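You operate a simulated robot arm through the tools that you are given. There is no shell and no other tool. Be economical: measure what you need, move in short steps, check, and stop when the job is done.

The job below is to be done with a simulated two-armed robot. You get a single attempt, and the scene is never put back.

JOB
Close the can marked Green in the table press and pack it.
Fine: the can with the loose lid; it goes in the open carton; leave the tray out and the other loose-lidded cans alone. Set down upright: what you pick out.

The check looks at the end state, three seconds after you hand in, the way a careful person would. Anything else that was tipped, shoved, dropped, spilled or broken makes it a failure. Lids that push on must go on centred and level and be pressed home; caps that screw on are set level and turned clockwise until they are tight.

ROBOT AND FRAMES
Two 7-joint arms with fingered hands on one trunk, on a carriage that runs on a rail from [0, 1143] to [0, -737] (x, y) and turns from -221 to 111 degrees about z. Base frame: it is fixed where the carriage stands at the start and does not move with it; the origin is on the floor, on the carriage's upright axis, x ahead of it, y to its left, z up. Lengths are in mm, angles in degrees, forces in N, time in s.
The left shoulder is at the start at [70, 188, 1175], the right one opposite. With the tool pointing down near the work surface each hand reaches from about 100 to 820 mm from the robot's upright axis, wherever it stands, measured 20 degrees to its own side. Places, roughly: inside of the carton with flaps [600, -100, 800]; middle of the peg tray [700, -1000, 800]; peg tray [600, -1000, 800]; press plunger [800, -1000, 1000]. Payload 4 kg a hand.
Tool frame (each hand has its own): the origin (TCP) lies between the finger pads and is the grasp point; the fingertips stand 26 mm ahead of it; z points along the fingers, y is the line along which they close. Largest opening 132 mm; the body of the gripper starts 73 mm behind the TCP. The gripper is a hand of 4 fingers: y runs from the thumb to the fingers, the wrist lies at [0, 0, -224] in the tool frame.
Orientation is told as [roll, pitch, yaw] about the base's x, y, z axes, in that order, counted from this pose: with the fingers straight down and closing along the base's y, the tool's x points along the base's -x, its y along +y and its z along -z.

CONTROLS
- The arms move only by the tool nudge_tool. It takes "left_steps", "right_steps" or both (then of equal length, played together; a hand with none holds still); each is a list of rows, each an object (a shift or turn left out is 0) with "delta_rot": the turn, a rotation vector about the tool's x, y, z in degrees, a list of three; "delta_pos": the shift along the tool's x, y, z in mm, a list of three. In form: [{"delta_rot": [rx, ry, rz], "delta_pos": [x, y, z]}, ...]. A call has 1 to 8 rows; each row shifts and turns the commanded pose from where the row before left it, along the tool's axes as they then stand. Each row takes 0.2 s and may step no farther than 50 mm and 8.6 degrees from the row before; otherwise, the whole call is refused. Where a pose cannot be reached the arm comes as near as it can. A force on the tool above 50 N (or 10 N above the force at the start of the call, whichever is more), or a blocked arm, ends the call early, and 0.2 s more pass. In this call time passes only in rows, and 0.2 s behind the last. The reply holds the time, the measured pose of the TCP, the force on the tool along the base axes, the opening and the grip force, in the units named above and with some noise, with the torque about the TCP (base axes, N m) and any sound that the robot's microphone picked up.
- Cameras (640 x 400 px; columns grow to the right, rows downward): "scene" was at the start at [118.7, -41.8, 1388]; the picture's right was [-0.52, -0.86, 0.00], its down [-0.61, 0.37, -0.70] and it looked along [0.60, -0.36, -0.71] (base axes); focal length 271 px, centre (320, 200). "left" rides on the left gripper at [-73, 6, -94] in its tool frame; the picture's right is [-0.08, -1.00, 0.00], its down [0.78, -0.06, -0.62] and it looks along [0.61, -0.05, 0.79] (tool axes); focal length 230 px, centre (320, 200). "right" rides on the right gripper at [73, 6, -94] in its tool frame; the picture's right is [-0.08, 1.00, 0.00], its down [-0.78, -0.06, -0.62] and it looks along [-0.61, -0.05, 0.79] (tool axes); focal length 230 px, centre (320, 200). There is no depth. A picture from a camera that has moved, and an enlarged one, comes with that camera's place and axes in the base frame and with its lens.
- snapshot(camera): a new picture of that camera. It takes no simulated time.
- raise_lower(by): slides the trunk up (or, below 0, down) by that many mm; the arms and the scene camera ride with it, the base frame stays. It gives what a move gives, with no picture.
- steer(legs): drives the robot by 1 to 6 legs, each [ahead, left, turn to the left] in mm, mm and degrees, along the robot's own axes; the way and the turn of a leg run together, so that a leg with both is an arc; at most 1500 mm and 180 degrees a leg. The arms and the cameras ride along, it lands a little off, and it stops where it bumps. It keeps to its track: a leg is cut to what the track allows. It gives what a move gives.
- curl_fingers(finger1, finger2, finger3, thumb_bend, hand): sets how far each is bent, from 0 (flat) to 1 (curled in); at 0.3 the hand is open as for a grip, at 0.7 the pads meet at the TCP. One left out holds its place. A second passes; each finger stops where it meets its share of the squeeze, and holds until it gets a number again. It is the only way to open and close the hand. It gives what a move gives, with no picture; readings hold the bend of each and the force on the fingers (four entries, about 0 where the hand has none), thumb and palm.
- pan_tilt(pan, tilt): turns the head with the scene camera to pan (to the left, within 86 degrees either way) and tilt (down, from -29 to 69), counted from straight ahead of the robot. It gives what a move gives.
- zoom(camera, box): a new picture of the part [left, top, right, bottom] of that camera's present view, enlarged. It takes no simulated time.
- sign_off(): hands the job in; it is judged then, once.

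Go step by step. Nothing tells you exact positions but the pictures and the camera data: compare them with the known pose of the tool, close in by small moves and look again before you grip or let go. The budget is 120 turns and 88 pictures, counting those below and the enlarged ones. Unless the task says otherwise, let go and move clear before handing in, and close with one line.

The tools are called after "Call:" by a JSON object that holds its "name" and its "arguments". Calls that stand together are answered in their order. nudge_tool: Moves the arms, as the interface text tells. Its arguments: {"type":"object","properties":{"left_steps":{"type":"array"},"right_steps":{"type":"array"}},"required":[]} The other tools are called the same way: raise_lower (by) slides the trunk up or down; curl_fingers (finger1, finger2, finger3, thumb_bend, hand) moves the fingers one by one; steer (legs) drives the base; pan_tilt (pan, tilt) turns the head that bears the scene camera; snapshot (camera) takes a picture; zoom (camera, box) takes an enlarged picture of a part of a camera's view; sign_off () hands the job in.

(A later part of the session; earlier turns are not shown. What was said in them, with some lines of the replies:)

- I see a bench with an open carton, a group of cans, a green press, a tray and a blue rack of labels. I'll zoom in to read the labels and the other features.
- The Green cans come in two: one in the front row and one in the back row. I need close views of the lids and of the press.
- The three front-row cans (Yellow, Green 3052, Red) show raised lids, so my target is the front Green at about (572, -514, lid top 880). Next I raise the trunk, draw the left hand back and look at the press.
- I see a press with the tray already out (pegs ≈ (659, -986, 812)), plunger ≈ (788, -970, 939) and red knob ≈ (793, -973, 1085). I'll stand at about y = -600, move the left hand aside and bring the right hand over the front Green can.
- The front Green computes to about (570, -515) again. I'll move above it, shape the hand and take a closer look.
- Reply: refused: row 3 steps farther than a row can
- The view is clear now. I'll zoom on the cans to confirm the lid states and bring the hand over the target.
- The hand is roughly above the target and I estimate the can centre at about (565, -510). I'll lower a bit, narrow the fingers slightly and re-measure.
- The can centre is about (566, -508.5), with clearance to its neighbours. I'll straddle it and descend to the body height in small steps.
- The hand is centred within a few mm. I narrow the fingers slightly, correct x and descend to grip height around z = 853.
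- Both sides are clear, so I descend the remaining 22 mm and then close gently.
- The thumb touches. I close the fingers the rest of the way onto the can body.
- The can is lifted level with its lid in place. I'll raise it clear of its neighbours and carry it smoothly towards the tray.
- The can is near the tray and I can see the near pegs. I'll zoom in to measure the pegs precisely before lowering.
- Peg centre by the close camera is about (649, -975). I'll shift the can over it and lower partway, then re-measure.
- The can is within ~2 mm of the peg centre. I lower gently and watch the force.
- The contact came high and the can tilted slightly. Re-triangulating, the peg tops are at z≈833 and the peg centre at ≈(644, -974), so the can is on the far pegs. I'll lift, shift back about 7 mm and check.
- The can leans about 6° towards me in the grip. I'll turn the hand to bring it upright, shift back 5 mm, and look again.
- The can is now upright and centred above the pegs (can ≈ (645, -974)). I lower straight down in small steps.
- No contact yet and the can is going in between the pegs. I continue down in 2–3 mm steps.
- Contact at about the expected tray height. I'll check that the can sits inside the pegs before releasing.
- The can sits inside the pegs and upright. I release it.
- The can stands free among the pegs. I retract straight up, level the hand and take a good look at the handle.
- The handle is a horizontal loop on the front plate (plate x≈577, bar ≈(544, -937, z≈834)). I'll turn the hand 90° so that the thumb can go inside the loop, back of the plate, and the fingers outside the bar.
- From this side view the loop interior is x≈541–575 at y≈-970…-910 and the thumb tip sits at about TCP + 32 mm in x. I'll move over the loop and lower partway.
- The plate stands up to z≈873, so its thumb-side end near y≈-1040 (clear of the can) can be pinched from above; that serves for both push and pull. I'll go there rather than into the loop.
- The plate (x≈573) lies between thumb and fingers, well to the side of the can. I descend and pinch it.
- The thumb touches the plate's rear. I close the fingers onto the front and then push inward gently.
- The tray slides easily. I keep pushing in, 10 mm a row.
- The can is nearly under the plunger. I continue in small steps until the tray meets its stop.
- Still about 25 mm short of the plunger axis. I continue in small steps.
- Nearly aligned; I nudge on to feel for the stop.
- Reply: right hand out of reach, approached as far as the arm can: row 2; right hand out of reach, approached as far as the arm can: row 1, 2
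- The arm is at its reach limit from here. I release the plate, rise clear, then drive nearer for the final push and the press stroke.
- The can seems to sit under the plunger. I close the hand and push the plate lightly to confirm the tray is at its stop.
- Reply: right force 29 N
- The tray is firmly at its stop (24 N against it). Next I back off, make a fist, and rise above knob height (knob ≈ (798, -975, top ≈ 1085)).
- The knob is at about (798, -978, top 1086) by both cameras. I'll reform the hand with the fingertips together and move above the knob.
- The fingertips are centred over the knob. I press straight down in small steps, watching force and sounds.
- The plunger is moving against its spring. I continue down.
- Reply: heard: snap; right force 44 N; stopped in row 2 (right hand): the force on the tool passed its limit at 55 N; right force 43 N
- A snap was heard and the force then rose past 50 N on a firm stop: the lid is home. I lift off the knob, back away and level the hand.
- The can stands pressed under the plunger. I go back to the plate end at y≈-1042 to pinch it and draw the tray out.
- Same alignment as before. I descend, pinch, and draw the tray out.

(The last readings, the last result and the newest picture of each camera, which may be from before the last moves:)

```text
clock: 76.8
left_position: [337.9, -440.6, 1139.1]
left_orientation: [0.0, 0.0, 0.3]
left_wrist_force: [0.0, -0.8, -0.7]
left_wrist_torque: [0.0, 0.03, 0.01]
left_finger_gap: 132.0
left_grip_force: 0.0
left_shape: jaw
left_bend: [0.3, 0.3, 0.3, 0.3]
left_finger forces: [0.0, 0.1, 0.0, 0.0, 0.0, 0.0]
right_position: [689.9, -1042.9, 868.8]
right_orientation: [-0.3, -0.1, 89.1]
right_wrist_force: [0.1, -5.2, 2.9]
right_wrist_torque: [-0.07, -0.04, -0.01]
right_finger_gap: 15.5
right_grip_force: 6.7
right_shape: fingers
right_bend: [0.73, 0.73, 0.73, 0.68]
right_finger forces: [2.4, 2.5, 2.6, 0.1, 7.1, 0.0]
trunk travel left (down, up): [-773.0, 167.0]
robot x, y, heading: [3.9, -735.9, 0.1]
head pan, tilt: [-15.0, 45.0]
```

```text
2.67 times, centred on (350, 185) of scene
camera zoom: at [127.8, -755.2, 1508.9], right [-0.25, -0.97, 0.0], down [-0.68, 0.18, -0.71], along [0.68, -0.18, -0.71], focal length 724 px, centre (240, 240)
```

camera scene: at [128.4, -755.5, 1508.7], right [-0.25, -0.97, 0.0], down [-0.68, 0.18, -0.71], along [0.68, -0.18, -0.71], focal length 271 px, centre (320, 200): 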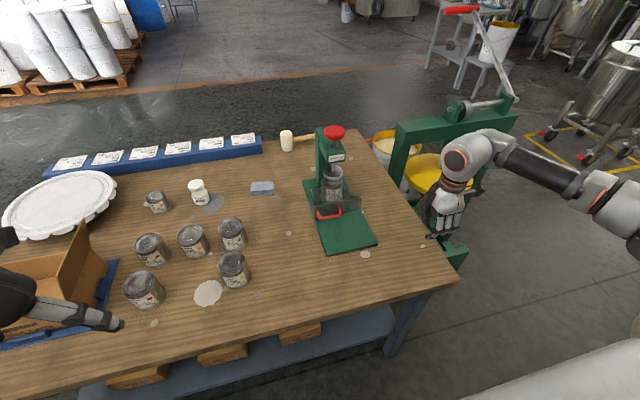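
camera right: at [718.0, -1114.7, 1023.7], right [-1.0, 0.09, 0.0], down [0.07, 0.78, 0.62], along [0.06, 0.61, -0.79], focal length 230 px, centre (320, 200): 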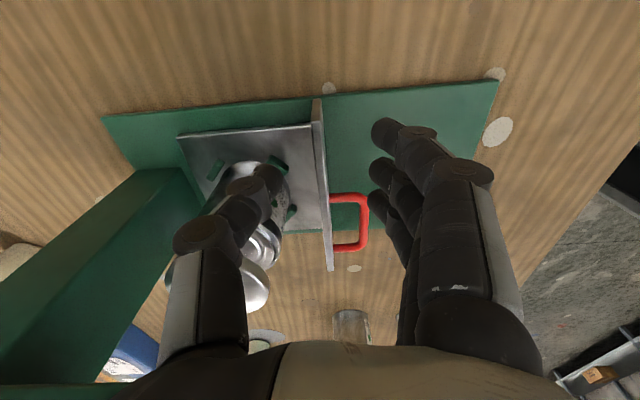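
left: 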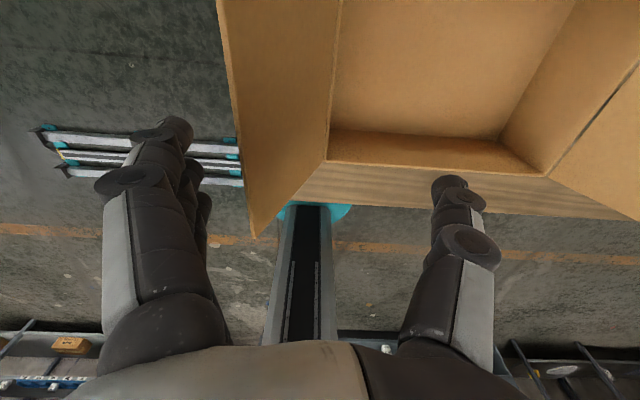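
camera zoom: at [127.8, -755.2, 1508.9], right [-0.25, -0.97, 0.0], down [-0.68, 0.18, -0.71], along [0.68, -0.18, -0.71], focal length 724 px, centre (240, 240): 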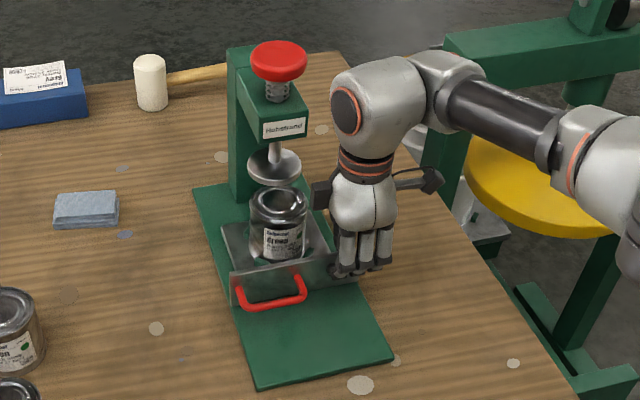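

The tray and can come out smoothly. I draw it out all the way to its original position.

Call:
{"name": "nudge_tool", "arguments": {"right_steps": [{"delta_pos": [0.5, 12, 0]}, {"delta_pos": [0.5, 14, 0]}, {"delta_pos": [0.5, 14, 0]}, {"delta_pos": [0.3, 14, 0]}, {"delta_pos": [0.3, 14, 0]}, {"delta_pos": [0.3, 14, 0]}, {"delta_pos": [0.3, 12, 0]}, {"delta_pos": [0.3, 10, 0]}]}}

Call:
{"name": "nudge_tool", "arguments": {"right_steps": [{"delta_pos": [0, 5, 0]}, {"delta_pos": [0, 4, 0]}]}}

Call:
{"name": "zoom", "arguments": {"camera": "scene", "box": [290, 110, 410, 260]}}

```text
clock: 78.6
left_position: [338.3, -440.7, 1138.4]
left_orientation: [0.1, 0.0, 0.3]
left_wrist_force: [-1.0, -0.2, 0.6]
left_wrist_torque: [-0.01, -0.01, -0.01]
left_finger_gap: 132.1
left_grip_force: 0.1
left_shape: jaw
left_bend: [0.3, 0.3, 0.3, 0.3]
left_finger forces: [0.0, 0.1, 0.1, 0.0, 0.0, 0.0]
right_position: [586.5, -1045.1, 868.1]
right_orientation: [-0.2, -0.1, 89.4]
right_wrist_force: [0.2, 2.3, -0.3]
right_wrist_torque: [0.0, 0.01, 0.02]
right_finger_gap: 15.4
right_grip_force: 7.0
right_shape: fingers
right_bend: [0.73, 0.73, 0.73, 0.68]
right_finger forces: [1.3, 2.8, 2.8, 0.0, 6.6, 0.0]
trunk travel left (down, up): [-773.0, 167.0]
robot x, y, heading: [0.1, -731.9, 0.3]
head pan, tilt: [-15.0, 45.0]
```

```text
clock: 79.2
left_position: [338.7, -440.5, 1138.8]
left_orientation: [0.0, 0.0, 0.3]
left_wrist_force: [-0.5, -0.2, -0.1]
left_wrist_torque: [0.0, 0.0, 0.05]
left_finger_gap: 132.2
left_grip_force: 0.0
left_shape: jaw
left_bend: [0.3, 0.3, 0.3, 0.3]
left_finger forces: [0.0, 0.0, 0.1, 0.1, 0.1, 0.0]
right_position: [575.6, -1043.4, 868.6]
right_orientation: [-0.1, -0.1, 89.3]
right_wrist_force: [-0.5, 1.1, 1.7]
right_wrist_torque: [0.02, -0.02, 0.06]
right_finger_gap: 15.1
right_grip_force: 7.0
right_shape: fingers
right_bend: [0.73, 0.73, 0.73, 0.68]
right_finger forces: [1.4, 2.9, 3.0, 0.0, 6.4, 0.0]
trunk travel left (down, up): [-773.0, 167.0]
robot x, y, heading: [2.2, -733.0, 0.3]
head pan, tilt: [-15.0, 45.0]
```

```text
2.67 times, centred on (350, 185) of scene
camera zoom: at [128.0, -753.9, 1508.9], right [-0.25, -0.97, 0.0], down [-0.68, 0.18, -0.71], along [0.68, -0.18, -0.71], focal length 724 px, centre (240, 240)
```

zoom: 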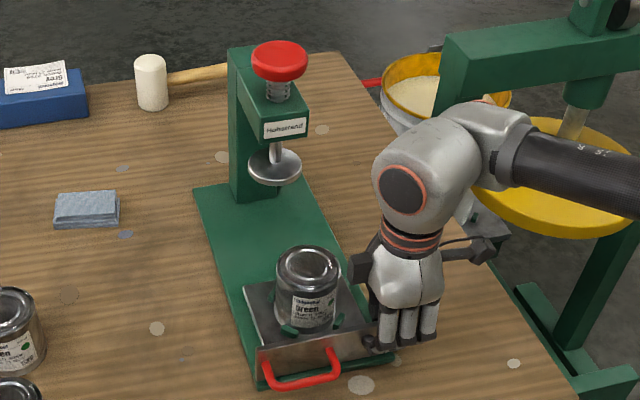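

The tray is fully out again with the can standing in it. I release, rise and rotate the hand back for the can.

Call:
{"name": "curl_fingers", "arguments": {"hand": "right", "finger1": 0.57, "finger2": 0.57, "finger3": 0.57, "thumb_bend": 0.57}}

Call:
{"name": "nudge_tool", "arguments": {"right_steps": [{"delta_pos": [0, 0, -20]}, {"delta_pos": [0, 0, -40]}, {"delta_pos": [0, 0, -45]}, {"delta_rot": [0, 0, 8.5]}, {"delta_rot": [0, 0, 8.5]}, {"delta_rot": [0, 0, 8.5]}, {"delta_rot": [0, 0, 8.5]}, {"delta_rot": [0, 0, 8.5]}]}}

Call:
{"name": "nudge_tool", "arguments": {"right_steps": [{"delta_rot": [0, 0, 8.5]}, {"delta_rot": [0, 0, 8.5]}, {"delta_rot": [0, 0, 8.5]}, {"delta_rot": [0, 0, 8.5]}, {"delta_rot": [0, 0, 8.5]}, {"delta_rot": [0, 0, 4.3]}]}}

Call:
{"name": "curl_fingers", "arguments": {"hand": "right", "finger1": 0.44, "finger2": 0.44, "finger3": 0.44, "thumb_bend": 0.44}}

Call:
{"name": "nudge_tool", "arguments": {"right_steps": [{"delta_pos": [-18, 17, 0]}, {"delta_pos": [-18, 17, 0]}, {"delta_pos": [-18, 17, 0]}, {"delta_pos": [-18, 17, 0]}]}}

Call:
{"name": "snapshot", "arguments": {"camera": "right"}}

```text
clock: 80.2
left_position: [338.6, -439.9, 1139.2]
left_orientation: [-0.1, -0.1, 0.3]
left_wrist_force: [-0.2, 0.6, 1.0]
left_wrist_torque: [-0.04, -0.02, -0.02]
left_finger_gap: 132.0
left_grip_force: 0.1
left_shape: jaw
left_bend: [0.3, 0.3, 0.3, 0.3]
left_finger forces: [0.0, 0.1, 0.1, 0.0, 0.0, 0.0]
right_position: [577.4, -1044.2, 868.1]
right_orientation: [-0.2, 0.0, 89.3]
right_wrist_force: [0.0, -0.1, 0.1]
right_wrist_torque: [-0.02, 0.01, -0.01]
right_finger_gap: 50.7
right_grip_force: 0.1
right_shape: fingers
right_bend: [0.56, 0.56, 0.56, 0.56]
right_finger forces: [0.1, 0.0, 0.1, 0.1, 0.1, 0.0]
trunk travel left (down, up): [-773.0, 167.0]
robot x, y, heading: [-2.1, -733.3, -0.1]
head pan, tilt: [-15.0, 45.0]
```

```text
clock: 82.0
left_position: [338.4, -439.7, 1138.8]
left_orientation: [0.0, -0.1, 0.3]
left_wrist_force: [0.4, -0.4, -0.1]
left_wrist_torque: [-0.02, 0.02, 0.0]
left_finger_gap: 132.1
left_grip_force: 0.0
left_shape: jaw
left_bend: [0.3, 0.3, 0.3, 0.3]
left_finger forces: [0.1, 0.0, 0.0, 0.0, 0.0, 0.1]
right_position: [577.3, -1043.8, 975.3]
right_orientation: [-0.1, -0.2, 46.6]
right_wrist_force: [-0.3, 0.1, -0.6]
right_wrist_torque: [-0.03, 0.02, -0.01]
right_finger_gap: 50.8
right_grip_force: 0.3
right_shape: fingers
right_bend: [0.56, 0.56, 0.56, 0.56]
right_finger forces: [0.1, 0.0, 0.1, 0.0, 0.1, 0.1]
trunk travel left (down, up): [-773.0, 167.0]
robot x, y, heading: [-1.5, -734.2, -0.0]
head pan, tilt: [-15.0, 45.0]
```

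```text
clock: 83.4
left_position: [338.5, -440.2, 1138.6]
left_orientation: [0.0, -0.1, 0.2]
left_wrist_force: [0.5, 0.2, 0.8]
left_wrist_torque: [0.01, 0.0, 0.01]
left_finger_gap: 131.9
left_grip_force: 0.1
left_shape: jaw
left_bend: [0.3, 0.3, 0.3, 0.3]
left_finger forces: [0.0, 0.1, 0.1, 0.0, 0.0, 0.0]
right_position: [577.8, -1042.1, 971.4]
right_orientation: [0.1, -0.2, -0.2]
right_wrist_force: [-0.2, -0.2, 0.4]
right_wrist_torque: [-0.02, -0.01, -0.03]
right_finger_gap: 50.8
right_grip_force: 0.0
right_shape: fingers
right_bend: [0.56, 0.56, 0.56, 0.56]
right_finger forces: [0.1, 0.0, 0.1, 0.0, 0.0, 0.0]
trunk travel left (down, up): [-773.0, 167.0]
robot x, y, heading: [-0.0, -734.4, 0.2]
head pan, tilt: [-15.0, 45.0]
```

```text
clock: 84.4
left_position: [339.2, -439.3, 1137.6]
left_orientation: [0.0, 0.0, 0.2]
left_wrist_force: [-0.5, 0.1, -0.3]
left_wrist_torque: [0.0, 0.05, 0.0]
left_finger_gap: 131.6
left_grip_force: 0.2
left_shape: jaw
left_bend: [0.3, 0.3, 0.3, 0.3]
left_finger forces: [0.0, 0.1, 0.0, 0.0, 0.1, 0.0]
right_position: [576.4, -1042.2, 972.8]
right_orientation: [0.2, -0.2, 0.0]
right_wrist_force: [0.6, 0.0, 0.2]
right_wrist_torque: [-0.01, 0.02, -0.02]
right_finger_gap: 89.6
right_grip_force: 0.0
right_shape: fingers
right_bend: [0.44, 0.44, 0.44, 0.44]
right_finger forces: [0.0, 0.1, 0.1, 0.0, 0.0, 0.0]
trunk travel left (down, up): [-773.0, 167.0]
robot x, y, heading: [0.6, -732.2, 0.3]
head pan, tilt: [-15.0, 45.0]
```

```text
clock: 85.4
left_position: [339.8, -439.2, 1138.5]
left_orientation: [-0.1, 0.1, 0.2]
left_wrist_force: [-0.6, 0.0, 0.4]
left_wrist_torque: [-0.02, 0.02, -0.03]
left_finger_gap: 132.2
left_grip_force: 0.1
left_shape: jaw
left_bend: [0.3, 0.3, 0.3, 0.3]
left_finger forces: [0.0, 0.0, 0.0, 0.0, 0.0, 0.1]
right_position: [652.1, -976.8, 977.9]
right_orientation: [0.1, -0.2, -0.2]
right_wrist_force: [0.4, 1.0, 0.0]
right_wrist_torque: [-0.02, 0.0, -0.03]
right_finger_gap: 89.7
right_grip_force: 0.1
right_shape: fingers
right_bend: [0.44, 0.44, 0.44, 0.44]
right_finger forces: [0.0, 0.0, 0.0, 0.1, 0.1, 0.0]
trunk travel left (down, up): [-773.0, 167.0]
robot x, y, heading: [-2.1, -731.4, 0.1]
head pan, tilt: [-15.0, 45.0]
```

```text
14 pictures are left
camera right: at [577.9, -970.2, 1070.6], right [0.08, 1.0, 0.0], down [0.78, -0.06, 0.62], along [0.62, -0.05, -0.79], focal length 230 px, centre (320, 200)
```

right: 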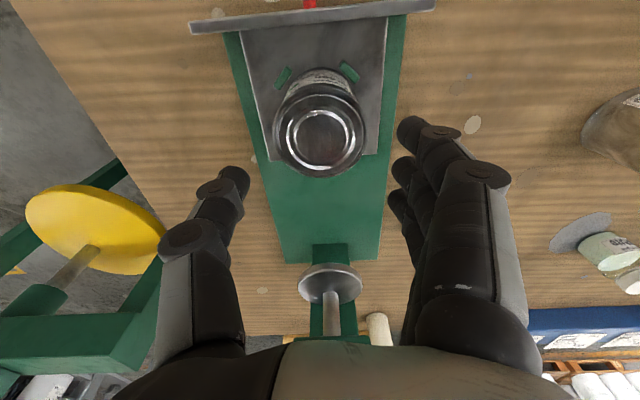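

The lid looks flush and even now. The can centre is at about (650, -975.5); I descend around it.

Call:
{"name": "nudge_tool", "arguments": {"right_steps": [{"delta_pos": [2, 1, 30]}, {"delta_pos": [0, 0, 30]}, {"delta_pos": [0, 0, 20]}, {"delta_pos": [0, 0, 15]}, {"delta_pos": [0, 0, 13]}]}}

Call:
{"name": "curl_fingers", "arguments": {"hand": "right", "finger1": 0.49, "finger2": 0.49, "finger3": 0.49, "thumb_bend": 0.49}}

Call:
{"name": "snapshot", "arguments": {"camera": "right"}}

```text
clock: 86.6
left_position: [338.4, -439.7, 1138.2]
left_orientation: [0.0, 0.0, 0.4]
left_wrist_force: [-0.6, -0.2, -1.2]
left_wrist_torque: [0.02, 0.0, 0.01]
left_finger_gap: 132.0
left_grip_force: 0.1
left_shape: jaw
left_bend: [0.3, 0.3, 0.3, 0.3]
left_finger forces: [0.1, 0.1, 0.0, 0.0, 0.0, 0.0]
right_position: [646.3, -975.7, 865.7]
right_orientation: [0.1, -0.2, 0.0]
right_wrist_force: [0.1, 0.0, -0.1]
right_wrist_torque: [-0.01, 0.01, -0.02]
right_finger_gap: 89.8
right_grip_force: 0.1
right_shape: fingers
right_bend: [0.44, 0.44, 0.44, 0.44]
right_finger forces: [0.1, 0.0, 0.0, 0.0, 0.0, 0.0]
trunk travel left (down, up): [-773.0, 167.0]
robot x, y, heading: [-0.9, -734.4, 0.1]
head pan, tilt: [-15.0, 45.0]
```

```text
clock: 87.6
left_position: [339.9, -440.9, 1137.3]
left_orientation: [0.1, 0.1, 0.2]
left_wrist_force: [-0.3, -0.2, 0.0]
left_wrist_torque: [0.05, -0.01, -0.01]
left_finger_gap: 131.9
left_grip_force: 0.1
left_shape: jaw
left_bend: [0.3, 0.3, 0.3, 0.3]
left_finger forces: [0.0, 0.0, 0.1, 0.0, 0.0, 0.0]
right_position: [646.5, -975.0, 865.4]
right_orientation: [0.2, -0.3, 0.0]
right_wrist_force: [0.1, 0.3, 0.1]
right_wrist_torque: [0.03, -0.02, -0.01]
right_finger_gap: 75.4
right_grip_force: 0.3
right_shape: fingers
right_bend: [0.49, 0.48, 0.49, 0.49]
right_finger forces: [0.1, 0.8, 0.0, 0.0, 0.6, 0.0]
trunk travel left (down, up): [-773.0, 167.0]
robot x, y, heading: [-0.7, -735.1, 0.4]
head pan, tilt: [-15.0, 45.0]
```

```text
13 pictures are left
camera right: at [573.3, -969.9, 959.4], right [0.08, 1.0, 0.0], down [0.78, -0.06, 0.62], along [0.62, -0.05, -0.79], focal length 230 px, centre (320, 200)
```

right: 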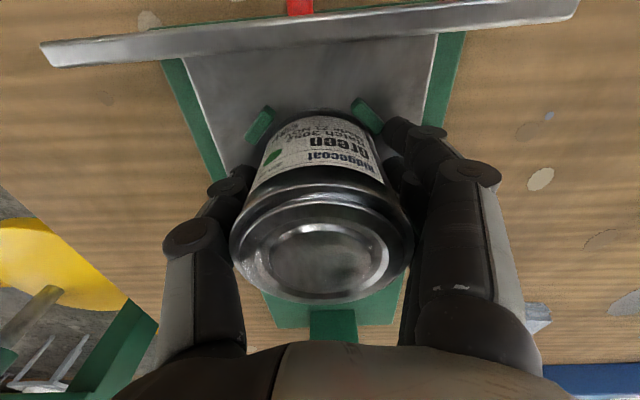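

Thumb and middle finger are touching evenly. I close the grip and lift.

Call:
{"name": "curl_fingers", "arguments": {"hand": "right", "finger1": 0.58, "finger2": 0.57, "finger3": 0.58, "thumb_bend": 0.56}}

Call:
{"name": "nudge_tool", "arguments": {"right_steps": [{"delta_pos": [0, 0, -8]}, {"delta_pos": [0, 0, -15]}, {"delta_pos": [0, 0, -25]}, {"delta_pos": [0, 0, -35]}, {"delta_pos": [10, 0, -40]}, {"delta_pos": [20, 0, -45]}, {"delta_pos": [30, 0, -39]}, {"delta_pos": [30, 0, -30]}]}}

Call:
{"name": "snapshot", "arguments": {"camera": "right"}}

```text
clock: 88.6
left_position: [338.6, -438.9, 1138.7]
left_orientation: [0.0, 0.1, 0.3]
left_wrist_force: [-0.5, -0.5, 0.0]
left_wrist_torque: [0.0, 0.02, 0.02]
left_finger_gap: 131.9
left_grip_force: 0.1
left_shape: jaw
left_bend: [0.3, 0.3, 0.3, 0.3]
left_finger forces: [0.1, 0.0, 0.1, 0.1, 0.0, 0.0]
right_position: [647.5, -974.2, 866.4]
right_orientation: [0.0, -0.2, 0.0]
right_wrist_force: [-0.6, 3.8, -0.6]
right_wrist_torque: [0.21, 0.02, -0.06]
right_finger_gap: 68.1
right_grip_force: 10.9
right_shape: fingers
right_bend: [0.52, 0.49, 0.52, 0.52]
right_finger forces: [4.1, 5.1, 4.2, 0.1, 8.9, 0.0]
trunk travel left (down, up): [-773.0, 167.0]
robot x, y, heading: [-1.5, -730.8, 0.5]
head pan, tilt: [-15.0, 45.0]
```

```text
clock: 90.4
left_position: [337.8, -440.7, 1138.8]
left_orientation: [0.0, -0.1, 0.3]
left_wrist_force: [0.2, 0.6, 0.7]
left_wrist_torque: [-0.03, -0.03, 0.06]
left_finger_gap: 131.7
left_grip_force: 0.0
left_shape: jaw
left_bend: [0.3, 0.3, 0.3, 0.3]
left_finger forces: [0.1, 0.0, 0.0, 0.0, 0.0, 0.0]
right_position: [554.0, -974.1, 1102.7]
right_orientation: [0.1, -0.3, -0.1]
right_wrist_force: [0.0, -0.2, -3.1]
right_wrist_torque: [-0.01, -0.03, 0.01]
right_finger_gap: 65.2
right_grip_force: 9.5
right_shape: fingers
right_bend: [0.54, 0.49, 0.52, 0.52]
right_finger forces: [1.8, 4.4, 3.6, 0.0, 9.5, 0.0]
trunk travel left (down, up): [-773.0, 167.0]
robot x, y, heading: [0.6, -732.5, 0.5]
head pan, tilt: [-15.0, 45.0]
```

```text
12 pictures are left
camera right: at [481.9, -967.8, 1197.1], right [0.08, 1.0, 0.0], down [0.78, -0.06, 0.62], along [0.62, -0.05, -0.78], focal length 230 px, centre (320, 200)
```

right: 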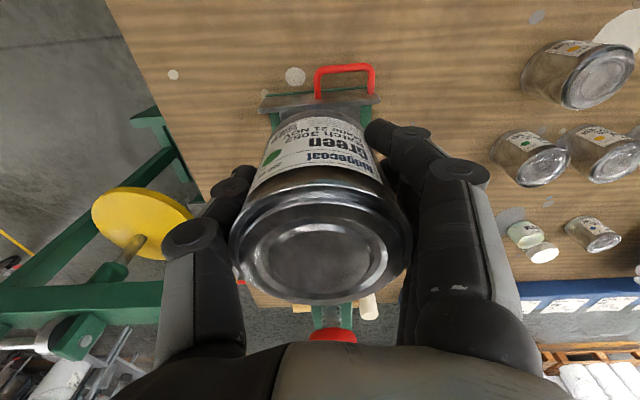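

The can is held upright with its lid flush. I raise a bit more and drive left to the carton.

Call:
{"name": "nudge_tool", "arguments": {"right_steps": [{"delta_pos": [0, 0, -20]}, {"delta_pos": [0, 0, -30]}, {"delta_pos": [0, 0, -15]}]}}

Call:
{"name": "steer", "arguments": {"legs": [[0, 350, 0], [0, 350, 0]]}}

Call:
{"name": "pan_tilt", "arguments": {"pan": -10, "tilt": 52}}

Call:
{"name": "snapshot", "arguments": {"camera": "scene"}}

Call:
{"name": "snapshot", "arguments": {"camera": "right"}}

```text
clock: 91.2
left_position: [340.3, -439.9, 1138.0]
left_orientation: [0.0, -0.1, 0.3]
left_wrist_force: [0.8, 0.5, -0.9]
left_wrist_torque: [0.0, 0.03, -0.02]
left_finger_gap: 132.1
left_grip_force: 0.1
left_shape: jaw
left_bend: [0.3, 0.3, 0.3, 0.3]
left_finger forces: [0.0, 0.0, 0.0, 0.0, 0.0, 0.1]
right_position: [556.9, -972.6, 1168.6]
right_orientation: [0.2, -0.3, -0.1]
right_wrist_force: [-0.4, 0.8, -3.1]
right_wrist_torque: [0.0, 0.03, 0.03]
right_finger_gap: 65.3
right_grip_force: 9.6
right_shape: fingers
right_bend: [0.54, 0.49, 0.52, 0.52]
right_finger forces: [1.9, 4.4, 3.7, 0.0, 9.5, 0.1]
trunk travel left (down, up): [-773.0, 167.0]
robot x, y, heading: [-0.2, -733.8, 0.1]
head pan, tilt: [-15.0, 45.0]
```

```text
clock: 95.3
left_position: [338.3, 253.2, 1139.6]
left_orientation: [0.1, 0.0, 0.3]
left_wrist_force: [-0.3, -0.5, -0.9]
left_wrist_torque: [-0.02, -0.02, -0.01]
left_finger_gap: 131.6
left_grip_force: 0.0
left_shape: jaw
left_bend: [0.3, 0.3, 0.3, 0.3]
left_finger forces: [0.0, 0.0, 0.0, 0.0, 0.0, 0.0]
right_position: [555.9, -278.6, 1167.7]
right_orientation: [0.2, -0.2, -0.1]
right_wrist_force: [0.2, 0.2, -3.1]
right_wrist_torque: [0.01, 0.04, -0.01]
right_finger_gap: 65.2
right_grip_force: 9.9
right_shape: fingers
right_bend: [0.54, 0.49, 0.52, 0.52]
right_finger forces: [1.9, 4.4, 3.8, 0.0, 9.6, 0.0]
trunk travel left (down, up): [-773.0, 167.0]
robot x, y, heading: [-2.5, -39.7, 0.2]
head pan, tilt: [-15.0, 45.0]
```

```text
clock: 96.0
left_position: [339.4, 255.2, 1138.7]
left_orientation: [0.0, 0.0, 0.2]
left_wrist_force: [0.1, 0.1, -0.2]
left_wrist_torque: [-0.02, 0.0, -0.03]
left_finger_gap: 131.7
left_grip_force: 0.1
left_shape: jaw
left_bend: [0.3, 0.3, 0.3, 0.3]
left_finger forces: [0.0, 0.1, 0.1, 0.0, 0.0, 0.0]
right_position: [556.1, -278.4, 1168.4]
right_orientation: [0.1, -0.2, -0.1]
right_wrist_force: [0.0, -0.2, -3.3]
right_wrist_torque: [-0.03, 0.0, 0.0]
right_finger_gap: 65.4
right_grip_force: 9.9
right_shape: fingers
right_bend: [0.54, 0.49, 0.52, 0.52]
right_finger forces: [1.9, 4.3, 3.9, 0.0, 9.5, 0.0]
trunk travel left (down, up): [-773.0, 167.0]
robot x, y, heading: [-0.3, -38.2, 0.4]
head pan, tilt: [-10.0, 52.0]
```

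```text
11 pictures are left
camera scene: at [124.1, -51.6, 1499.2], right [-0.17, -0.99, 0.0], down [-0.78, 0.13, -0.62], along [0.61, -0.1, -0.79], focal length 271 px, centre (320, 200)
```

scene: 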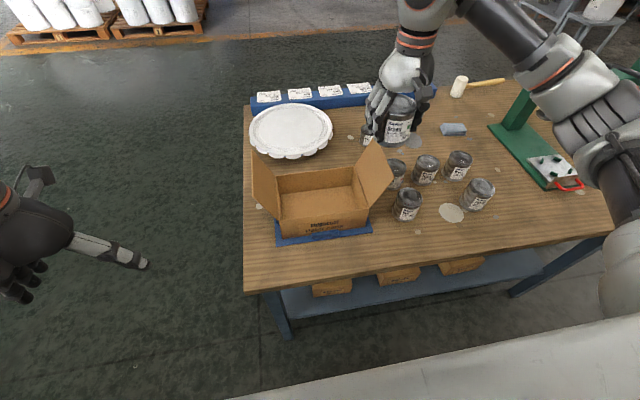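

```text
10 pictures are left
camera right: at [481.9, -273.2, 1262.4], right [0.08, 1.0, 0.0], down [0.78, -0.06, 0.62], along [0.62, -0.05, -0.79], focal length 230 px, centre (320, 200)
```

right: 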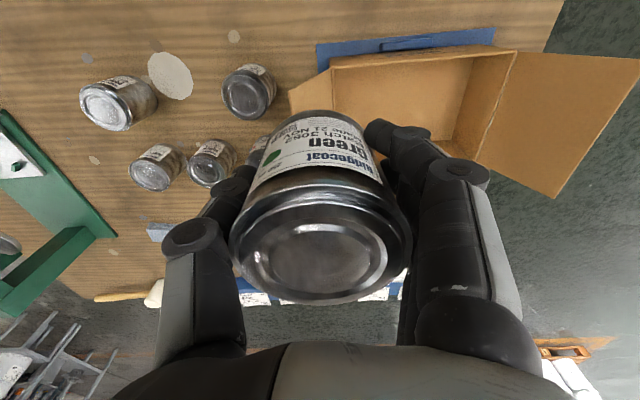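

The carton opening measures about x 536–695, y -262…-25, so the centre is ≈(614, -142). I move the can over it, then lower partway for a look.

Call:
{"name": "nudge_tool", "arguments": {"right_steps": [{"delta_pos": [-14, 34, 0]}, {"delta_pos": [-15, 35, 0]}, {"delta_pos": [-15, 35, 0]}, {"delta_pos": [-14, 33, 0]}, {"delta_pos": [0, 0, 35]}, {"delta_pos": [0, 0, 40]}, {"delta_pos": [0, 0, 40]}]}}

Call:
{"name": "snapshot", "arguments": {"camera": "right"}}

Call:
{"name": "zoom", "arguments": {"camera": "scene", "box": [230, 90, 410, 260]}}

```text
clock: 97.6
left_position: [338.0, 255.1, 1138.3]
left_orientation: [-0.1, 0.0, 0.3]
left_wrist_force: [-0.1, 0.4, 0.0]
left_wrist_torque: [0.0, -0.02, -0.02]
left_finger_gap: 131.9
left_grip_force: 0.1
left_shape: jaw
left_bend: [0.3, 0.3, 0.3, 0.3]
left_finger forces: [0.1, 0.0, 0.0, 0.0, 0.0, 0.0]
right_position: [615.6, -140.6, 1053.1]
right_orientation: [0.1, -0.1, 0.0]
right_wrist_force: [0.6, 0.1, -2.2]
right_wrist_torque: [0.01, 0.03, -0.03]
right_finger_gap: 65.2
right_grip_force: 9.3
right_shape: fingers
right_bend: [0.55, 0.49, 0.52, 0.52]
right_finger forces: [1.8, 4.4, 3.9, 0.0, 9.3, 0.0]
trunk travel left (down, up): [-773.0, 167.0]
robot x, y, heading: [-2.4, -39.9, 0.4]
head pan, tilt: [-10.0, 52.0]
```

```text
9 pictures are left
camera right: at [542.4, -135.1, 1146.6], right [0.08, 1.0, 0.0], down [0.78, -0.06, 0.62], along [0.62, -0.05, -0.79], focal length 230 px, centre (320, 200)
```

right: 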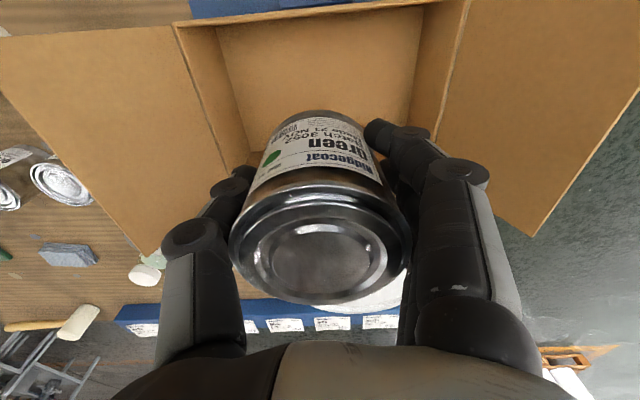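

```text
2.35 times, centred on (320, 175) of scene
camera zoom: at [124.9, -51.3, 1499.2], right [-0.17, -0.99, 0.0], down [-0.78, 0.13, -0.61], along [0.61, -0.1, -0.79], focal length 638 px, centre (320, 259)
```

zoom: 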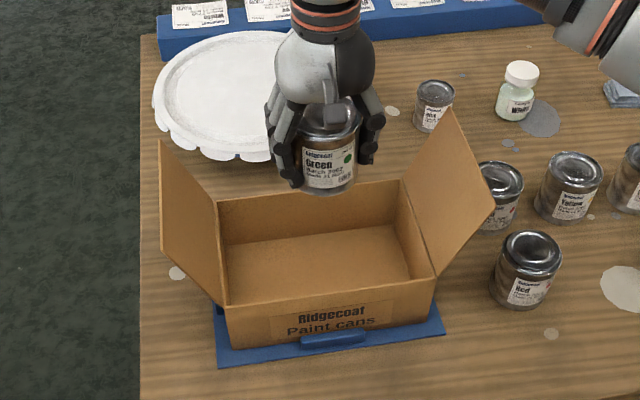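

The carton is x 538–698, y -256…-11, rim at z≈902, and the can hangs well inside it. I lower it in.

Call:
{"name": "nudge_tool", "arguments": {"right_steps": [{"delta_pos": [0, 0, 25]}, {"delta_pos": [0, 0, 35]}, {"delta_pos": [0, 0, 35]}, {"delta_pos": [0, 0, 35]}, {"delta_pos": [0, 0, 25]}, {"delta_pos": [0, 0, 15]}]}}

Call:
{"name": "nudge_tool", "arguments": {"right_steps": [{"delta_pos": [0, 0, 6]}, {"delta_pos": [0, 0, 5]}]}}

Call:
{"name": "snapshot", "arguments": {"camera": "right"}}

```text
clock: 99.0
left_position: [339.7, 253.5, 1138.6]
left_orientation: [0.0, 0.0, 0.4]
left_wrist_force: [0.1, 0.5, -1.2]
left_wrist_torque: [0.0, 0.01, -0.03]
left_finger_gap: 131.8
left_grip_force: 0.1
left_shape: jaw
left_bend: [0.3, 0.3, 0.3, 0.3]
left_finger forces: [0.0, 0.1, 0.0, 0.1, 0.1, 0.0]
right_position: [617.3, -140.4, 883.9]
right_orientation: [0.1, -0.2, -0.1]
right_wrist_force: [-0.3, -1.3, -2.6]
right_wrist_torque: [-0.01, 0.02, 0.0]
right_finger_gap: 64.8
right_grip_force: 9.5
right_shape: fingers
right_bend: [0.55, 0.5, 0.52, 0.52]
right_finger forces: [1.7, 4.4, 3.9, 0.0, 9.2, 0.0]
trunk travel left (down, up): [-773.0, 167.0]
robot x, y, heading: [-0.2, -38.7, 0.3]
head pan, tilt: [-10.0, 52.0]
```

```text
clock: 99.6
left_position: [338.5, 254.6, 1138.2]
left_orientation: [0.0, 0.0, 0.3]
left_wrist_force: [-0.4, 0.1, 0.3]
left_wrist_torque: [-0.01, 0.0, 0.03]
left_finger_gap: 131.9
left_grip_force: 0.1
left_shape: jaw
left_bend: [0.3, 0.3, 0.3, 0.3]
left_finger forces: [0.1, 0.1, 0.1, 0.0, 0.1, 0.0]
right_position: [615.5, -139.8, 873.4]
right_orientation: [0.1, -0.2, -0.1]
right_wrist_force: [-0.3, 0.8, -2.9]
right_wrist_torque: [-0.01, 0.04, -0.02]
right_finger_gap: 65.2
right_grip_force: 9.8
right_shape: fingers
right_bend: [0.55, 0.5, 0.52, 0.52]
right_finger forces: [1.6, 4.4, 3.8, 0.1, 9.2, 0.1]
trunk travel left (down, up): [-773.0, 167.0]
robot x, y, heading: [-2.8, -37.2, 0.3]
head pan, tilt: [-10.0, 52.0]
```

```text
7 pictures are left
camera right: at [542.4, -135.2, 967.1], right [0.08, 1.0, 0.0], down [0.78, -0.06, 0.62], along [0.62, -0.05, -0.79], focal length 230 px, centre (320, 200)
```

right: 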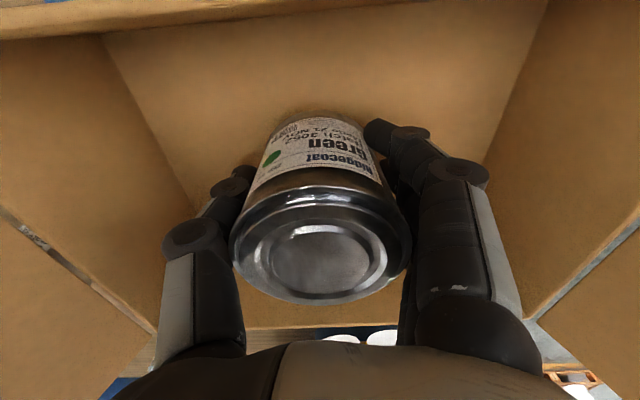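

Well inside the carton, upright. I lower in 3 mm steps until the floor takes it.

Call:
{"name": "nudge_tool", "arguments": {"right_steps": [{"delta_pos": [0, 0, 4]}, {"delta_pos": [0, 0, 4]}]}}

Call:
{"name": "nudge_tool", "arguments": {"right_steps": [{"delta_pos": [0, 0, 3]}, {"delta_pos": [0, 0, 2]}]}}

```text
clock: 100.2
left_position: [339.8, 254.0, 1138.3]
left_orientation: [0.0, 0.0, 0.3]
left_wrist_force: [0.3, 0.1, -0.4]
left_wrist_torque: [0.0, 0.03, -0.03]
left_finger_gap: 131.9
left_grip_force: 0.1
left_shape: jaw
left_bend: [0.3, 0.3, 0.3, 0.3]
left_finger forces: [0.0, 0.0, 0.1, 0.0, 0.0, 0.0]
right_position: [615.9, -141.1, 864.6]
right_orientation: [0.0, -0.1, -0.1]
right_wrist_force: [0.3, -0.6, -3.7]
right_wrist_torque: [0.03, 0.04, 0.01]
right_finger_gap: 65.2
right_grip_force: 9.9
right_shape: fingers
right_bend: [0.55, 0.5, 0.52, 0.52]
right_finger forces: [1.7, 4.4, 3.8, 0.0, 9.2, 0.0]
trunk travel left (down, up): [-773.0, 167.0]
robot x, y, heading: [-2.5, -40.6, 0.3]
head pan, tilt: [-10.0, 52.0]
```

```text
clock: 100.8
left_position: [338.3, 253.6, 1137.2]
left_orientation: [0.0, 0.0, 0.3]
left_wrist_force: [-0.7, -0.2, -0.3]
left_wrist_torque: [-0.02, -0.04, 0.0]
left_finger_gap: 131.7
left_grip_force: 0.0
left_shape: jaw
left_bend: [0.3, 0.3, 0.3, 0.3]
left_finger forces: [0.0, 0.0, 0.1, 0.0, 0.1, 0.0]
right_position: [614.1, -141.6, 861.5]
right_orientation: [0.0, -0.2, 0.0]
right_wrist_force: [-0.8, 0.5, -3.5]
right_wrist_torque: [0.02, 0.01, 0.04]
right_finger_gap: 65.0
right_grip_force: 9.4
right_shape: fingers
right_bend: [0.55, 0.5, 0.52, 0.52]
right_finger forces: [1.6, 4.3, 3.8, 0.0, 9.1, 0.1]
trunk travel left (down, up): [-773.0, 167.0]
robot x, y, heading: [-2.8, -35.5, 0.3]
head pan, tilt: [-10.0, 52.0]
```

No contact yet, so I continue down.

Call:
{"name": "nudge_tool", "arguments": {"right_steps": [{"delta_pos": [0, 0, 2]}, {"delta_pos": [0, 0, 2]}]}}

Call:
{"name": "nudge_tool", "arguments": {"right_steps": [{"delta_pos": [0, 0, 2]}, {"delta_pos": [0, 0, 1]}]}}

```text
clock: 101.4
left_position: [337.8, 254.1, 1138.5]
left_orientation: [0.1, 0.0, 0.3]
left_wrist_force: [0.0, -0.6, 0.6]
left_wrist_torque: [0.0, -0.01, -0.04]
left_finger_gap: 131.7
left_grip_force: 0.1
left_shape: jaw
left_bend: [0.3, 0.3, 0.3, 0.3]
left_finger forces: [0.0, 0.0, 0.0, 0.0, 0.0, 0.1]
right_position: [615.2, -140.7, 857.2]
right_orientation: [0.1, -0.3, -0.1]
right_wrist_force: [0.7, -0.1, -2.8]
right_wrist_torque: [0.01, -0.03, 0.0]
right_finger_gap: 65.0
right_grip_force: 9.3
right_shape: fingers
right_bend: [0.55, 0.5, 0.52, 0.52]
right_finger forces: [1.6, 4.3, 3.9, 0.1, 9.2, 0.1]
trunk travel left (down, up): [-773.0, 167.0]
robot x, y, heading: [-1.9, -39.3, 0.2]
head pan, tilt: [-10.0, 52.0]
```

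```text
clock: 102.0
left_position: [338.6, 254.3, 1138.1]
left_orientation: [0.1, 0.0, 0.3]
left_wrist_force: [-1.0, -0.6, -0.5]
left_wrist_torque: [0.01, -0.01, 0.01]
left_finger_gap: 132.1
left_grip_force: 0.1
left_shape: jaw
left_bend: [0.3, 0.3, 0.3, 0.3]
left_finger forces: [0.0, 0.0, 0.0, 0.0, 0.0, 0.0]
right_position: [614.7, -141.0, 853.7]
right_orientation: [0.1, -0.2, -0.1]
right_wrist_force: [1.1, 0.2, -3.4]
right_wrist_torque: [-0.03, 0.05, -0.01]
right_finger_gap: 65.1
right_grip_force: 9.6
right_shape: fingers
right_bend: [0.55, 0.5, 0.52, 0.52]
right_finger forces: [1.6, 4.4, 3.8, 0.0, 9.2, 0.0]
trunk travel left (down, up): [-773.0, 167.0]
robot x, y, heading: [-2.1, -44.8, 0.3]
head pan, tilt: [-10.0, 52.0]
```

Call:
{"name": "nudge_tool", "arguments": {"right_steps": [{"delta_pos": [0, 0, 2]}, {"delta_pos": [0, 0, 1]}]}}

Call:
{"name": "nudge_tool", "arguments": {"right_steps": [{"delta_pos": [0, 0, 2]}, {"delta_pos": [0, 0, 1]}]}}

```text
clock: 102.6
left_position: [337.6, 253.5, 1139.2]
left_orientation: [0.0, 0.0, 0.3]
left_wrist_force: [-0.8, 0.1, -0.3]
left_wrist_torque: [0.03, -0.01, -0.04]
left_finger_gap: 131.9
left_grip_force: 0.1
left_shape: jaw
left_bend: [0.3, 0.3, 0.3, 0.3]
left_finger forces: [0.1, 0.0, 0.1, 0.0, 0.1, 0.1]
right_position: [615.0, -140.6, 852.9]
right_orientation: [0.2, -0.3, -0.1]
right_wrist_force: [0.0, -1.3, 11.0]
right_wrist_torque: [0.02, -0.03, 0.01]
right_finger_gap: 64.7
right_grip_force: 10.4
right_shape: fingers
right_bend: [0.55, 0.5, 0.53, 0.52]
right_finger forces: [1.7, 4.6, 4.1, 0.0, 10.8, 0.0]
trunk travel left (down, up): [-773.0, 167.0]
robot x, y, heading: [4.1, -43.0, 0.5]
head pan, tilt: [-10.0, 52.0]
```

```text
clock: 103.2
left_position: [335.3, 255.4, 1139.9]
left_orientation: [0.0, -0.2, 0.3]
left_wrist_force: [-0.8, 0.2, 0.7]
left_wrist_torque: [0.01, 0.02, 0.02]
left_finger_gap: 131.8
left_grip_force: 0.1
left_shape: jaw
left_bend: [0.3, 0.3, 0.3, 0.3]
left_finger forces: [0.0, 0.1, 0.1, 0.0, 0.0, 0.0]
right_position: [613.4, -139.8, 848.7]
right_orientation: [0.1, -0.4, -0.1]
right_wrist_force: [1.8, -0.6, 17.3]
right_wrist_torque: [0.05, -0.13, 0.01]
right_finger_gap: 63.9
right_grip_force: 11.5
right_shape: fingers
right_bend: [0.56, 0.51, 0.53, 0.53]
right_finger forces: [1.3, 4.6, 5.1, 0.0, 12.0, 0.0]
trunk travel left (down, up): [-773.0, 167.0]
robot x, y, heading: [0.6, -38.8, 0.3]
head pan, tilt: [-10.0, 52.0]
```

The can is on the carton floor. I ease the downward load, then release and check.

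Call:
{"name": "nudge_tool", "arguments": {"right_steps": [{"delta_pos": [0, 0, -3]}]}}

Call:
{"name": "curl_fingers", "arguments": {"hand": "right", "finger1": 0.44, "finger2": 0.44, "finger3": 0.44, "thumb_bend": 0.44}}

Call:
{"name": "snapshot", "arguments": {"camera": "right"}}

```text
clock: 103.6
left_position: [337.8, 254.1, 1137.8]
left_orientation: [0.0, 0.0, 0.3]
left_wrist_force: [0.1, -0.5, 0.5]
left_wrist_torque: [-0.01, 0.0, -0.02]
left_finger_gap: 132.1
left_grip_force: 0.0
left_shape: jaw
left_bend: [0.3, 0.3, 0.3, 0.3]
left_finger forces: [0.0, 0.1, 0.0, 0.1, 0.0, 0.1]
right_position: [614.1, -139.9, 849.7]
right_orientation: [0.1, 0.0, -0.1]
right_wrist_force: [0.0, 0.4, 5.6]
right_wrist_torque: [0.2, -0.13, -0.11]
right_finger_gap: 63.7
right_grip_force: 10.6
right_shape: fingers
right_bend: [0.56, 0.51, 0.53, 0.53]
right_finger forces: [1.2, 5.1, 4.9, 0.0, 10.4, 0.0]
trunk travel left (down, up): [-773.0, 167.0]
robot x, y, heading: [-0.5, -41.1, 0.3]
head pan, tilt: [-10.0, 52.0]
```

```text
clock: 104.6
left_position: [337.9, 253.5, 1138.9]
left_orientation: [0.1, 0.0, 0.3]
left_wrist_force: [-0.1, -0.4, -0.6]
left_wrist_torque: [0.01, 0.01, -0.03]
left_finger_gap: 131.9
left_grip_force: 0.1
left_shape: jaw
left_bend: [0.3, 0.3, 0.3, 0.3]
left_finger forces: [0.0, 0.0, 0.0, 0.0, 0.1, 0.0]
right_position: [614.6, -140.1, 850.4]
right_orientation: [0.2, -0.2, -0.1]
right_wrist_force: [0.3, -0.1, -0.8]
right_wrist_torque: [0.02, -0.01, -0.02]
right_finger_gap: 89.8
right_grip_force: 0.2
right_shape: fingers
right_bend: [0.44, 0.44, 0.44, 0.44]
right_finger forces: [0.0, 0.1, 0.1, 0.0, 0.3, 0.0]
trunk travel left (down, up): [-773.0, 167.0]
robot x, y, heading: [-0.0, -41.0, 0.2]
head pan, tilt: [-10.0, 52.0]
```

```text
6 pictures are left
camera right: at [540.7, -135.2, 944.0], right [0.08, 1.0, 0.0], down [0.78, -0.06, 0.62], along [0.62, -0.05, -0.79], focal length 230 px, centre (320, 200)
```

right: 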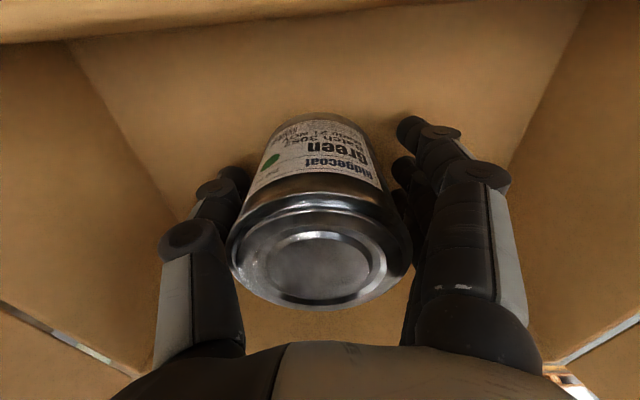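

The can is free. I open slightly more and rise straight out of the carton.

Call:
{"name": "curl_fingers", "arguments": {"hand": "right", "finger1": 0.41, "finger2": 0.41, "finger3": 0.41, "thumb_bend": 0.4}}

Call:
{"name": "nudge_tool", "arguments": {"right_steps": [{"delta_pos": [0, 0, -10]}, {"delta_pos": [0, 0, -20]}, {"delta_pos": [0, 0, -35]}, {"delta_pos": [0, 0, -45]}, {"delta_pos": [0, 0, -45]}, {"delta_pos": [0, 0, -45]}, {"delta_pos": [0, 0, -45]}, {"delta_pos": [0, 0, -45]}]}}

Call:
{"name": "nudge_tool", "arguments": {"right_steps": [{"delta_pos": [45, 0, 0]}, {"delta_pos": [45, 0, 0]}, {"delta_pos": [45, -20, 0]}, {"delta_pos": [40, -25, 0]}, {"delta_pos": [40, -25, 0]}]}}

Call:
{"name": "snapshot", "arguments": {"camera": "scene"}}

Call:
{"name": "zoom", "arguments": {"camera": "scene", "box": [250, 110, 400, 250]}}

```text
clock: 105.6
left_position: [338.3, 253.8, 1138.3]
left_orientation: [-0.1, 0.0, 0.4]
left_wrist_force: [-0.6, -0.2, -0.6]
left_wrist_torque: [0.0, 0.01, 0.01]
left_finger_gap: 131.7
left_grip_force: 0.0
left_shape: jaw
left_bend: [0.3, 0.3, 0.3, 0.3]
left_finger forces: [0.0, 0.0, 0.0, 0.0, 0.0, 0.0]
right_position: [614.3, -139.7, 850.5]
right_orientation: [0.2, -0.2, -0.1]
right_wrist_force: [0.6, -0.6, -0.1]
right_wrist_torque: [0.0, -0.02, 0.0]
right_finger_gap: 101.6
right_grip_force: 0.2
right_shape: fingers
right_bend: [0.41, 0.41, 0.41, 0.4]
right_finger forces: [0.0, 0.0, 0.1, 0.0, 0.0, 0.0]
trunk travel left (down, up): [-773.0, 167.0]
robot x, y, heading: [-0.7, -40.0, 0.4]
head pan, tilt: [-10.0, 52.0]
```

```text
clock: 107.4
left_position: [337.8, 254.2, 1140.0]
left_orientation: [0.1, 0.0, 0.4]
left_wrist_force: [-0.3, -0.8, -0.2]
left_wrist_torque: [-0.02, -0.02, -0.02]
left_finger_gap: 132.0
left_grip_force: 0.1
left_shape: jaw
left_bend: [0.3, 0.3, 0.3, 0.3]
left_finger forces: [0.0, 0.0, 0.0, 0.0, 0.0, 0.0]
right_position: [613.7, -137.2, 1140.8]
right_orientation: [0.2, -0.2, -0.2]
right_wrist_force: [0.5, 0.1, -0.5]
right_wrist_torque: [-0.04, 0.0, 0.03]
right_finger_gap: 101.7
right_grip_force: 0.0
right_shape: fingers
right_bend: [0.41, 0.41, 0.41, 0.4]
right_finger forces: [0.0, 0.1, 0.1, 0.0, 0.0, 0.0]
trunk travel left (down, up): [-773.0, 167.0]
robot x, y, heading: [0.7, -37.5, 0.4]
head pan, tilt: [-10.0, 52.0]
```

```text
clock: 108.6
left_position: [338.0, 254.7, 1139.3]
left_orientation: [0.1, -0.1, 0.3]
left_wrist_force: [0.2, 0.1, 0.2]
left_wrist_torque: [0.04, -0.01, -0.02]
left_finger_gap: 131.8
left_grip_force: 0.2
left_shape: jaw
left_bend: [0.3, 0.3, 0.3, 0.3]
left_finger forces: [0.1, 0.1, 0.1, 0.1, 0.1, 0.0]
right_position: [398.8, -210.4, 1139.4]
right_orientation: [0.0, -0.3, 0.0]
right_wrist_force: [0.1, 0.4, 0.0]
right_wrist_torque: [0.01, 0.0, 0.01]
right_finger_gap: 101.5
right_grip_force: 0.0
right_shape: fingers
right_bend: [0.41, 0.41, 0.41, 0.4]
right_finger forces: [0.1, 0.1, 0.0, 0.1, 0.0, 0.0]
trunk travel left (down, up): [-773.0, 167.0]
robot x, y, heading: [-2.2, -38.1, 0.3]
head pan, tilt: [-10.0, 52.0]
```

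```text
5 pictures are left
camera scene: at [122.3, -52.8, 1499.4], right [-0.17, -0.99, 0.0], down [-0.78, 0.13, -0.62], along [0.61, -0.1, -0.79], focal length 271 px, centre (320, 200)
```

scene: 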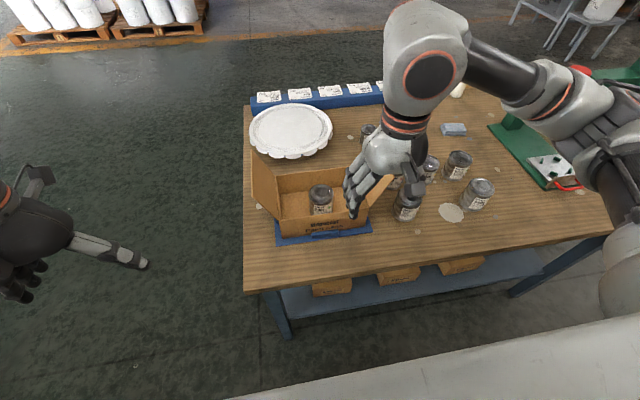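

```text
2.86 times, centred on (325, 180) of scene
camera zoom: at [122.3, -52.8, 1499.4], right [-0.17, -0.99, 0.0], down [-0.78, 0.13, -0.62], along [0.61, -0.1, -0.79], focal length 775 px, centre (306, 257)
```

zoom: 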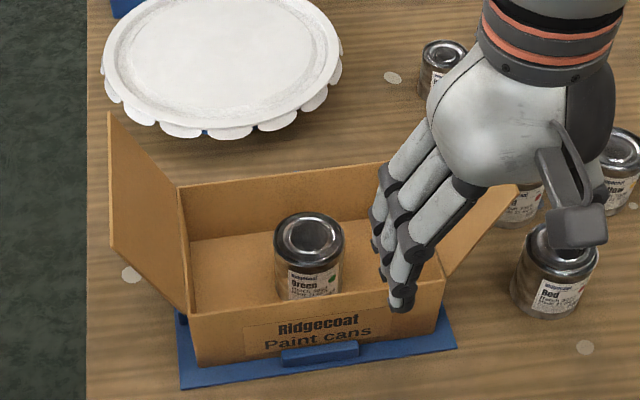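

The Green can stands upright in the carton with its lid flush. The tray is out and the other cans are untouched, so I hand in.

Call:
{"name": "sign_off", "arguments": {}}

```text
The job is handed in.
```

The loose-lidded Green can (batch 3052) was pressed shut, with a clear snap as the lid went home, and stands upright in the open carton. The press tray is pulled out, and the other cans were left alone.
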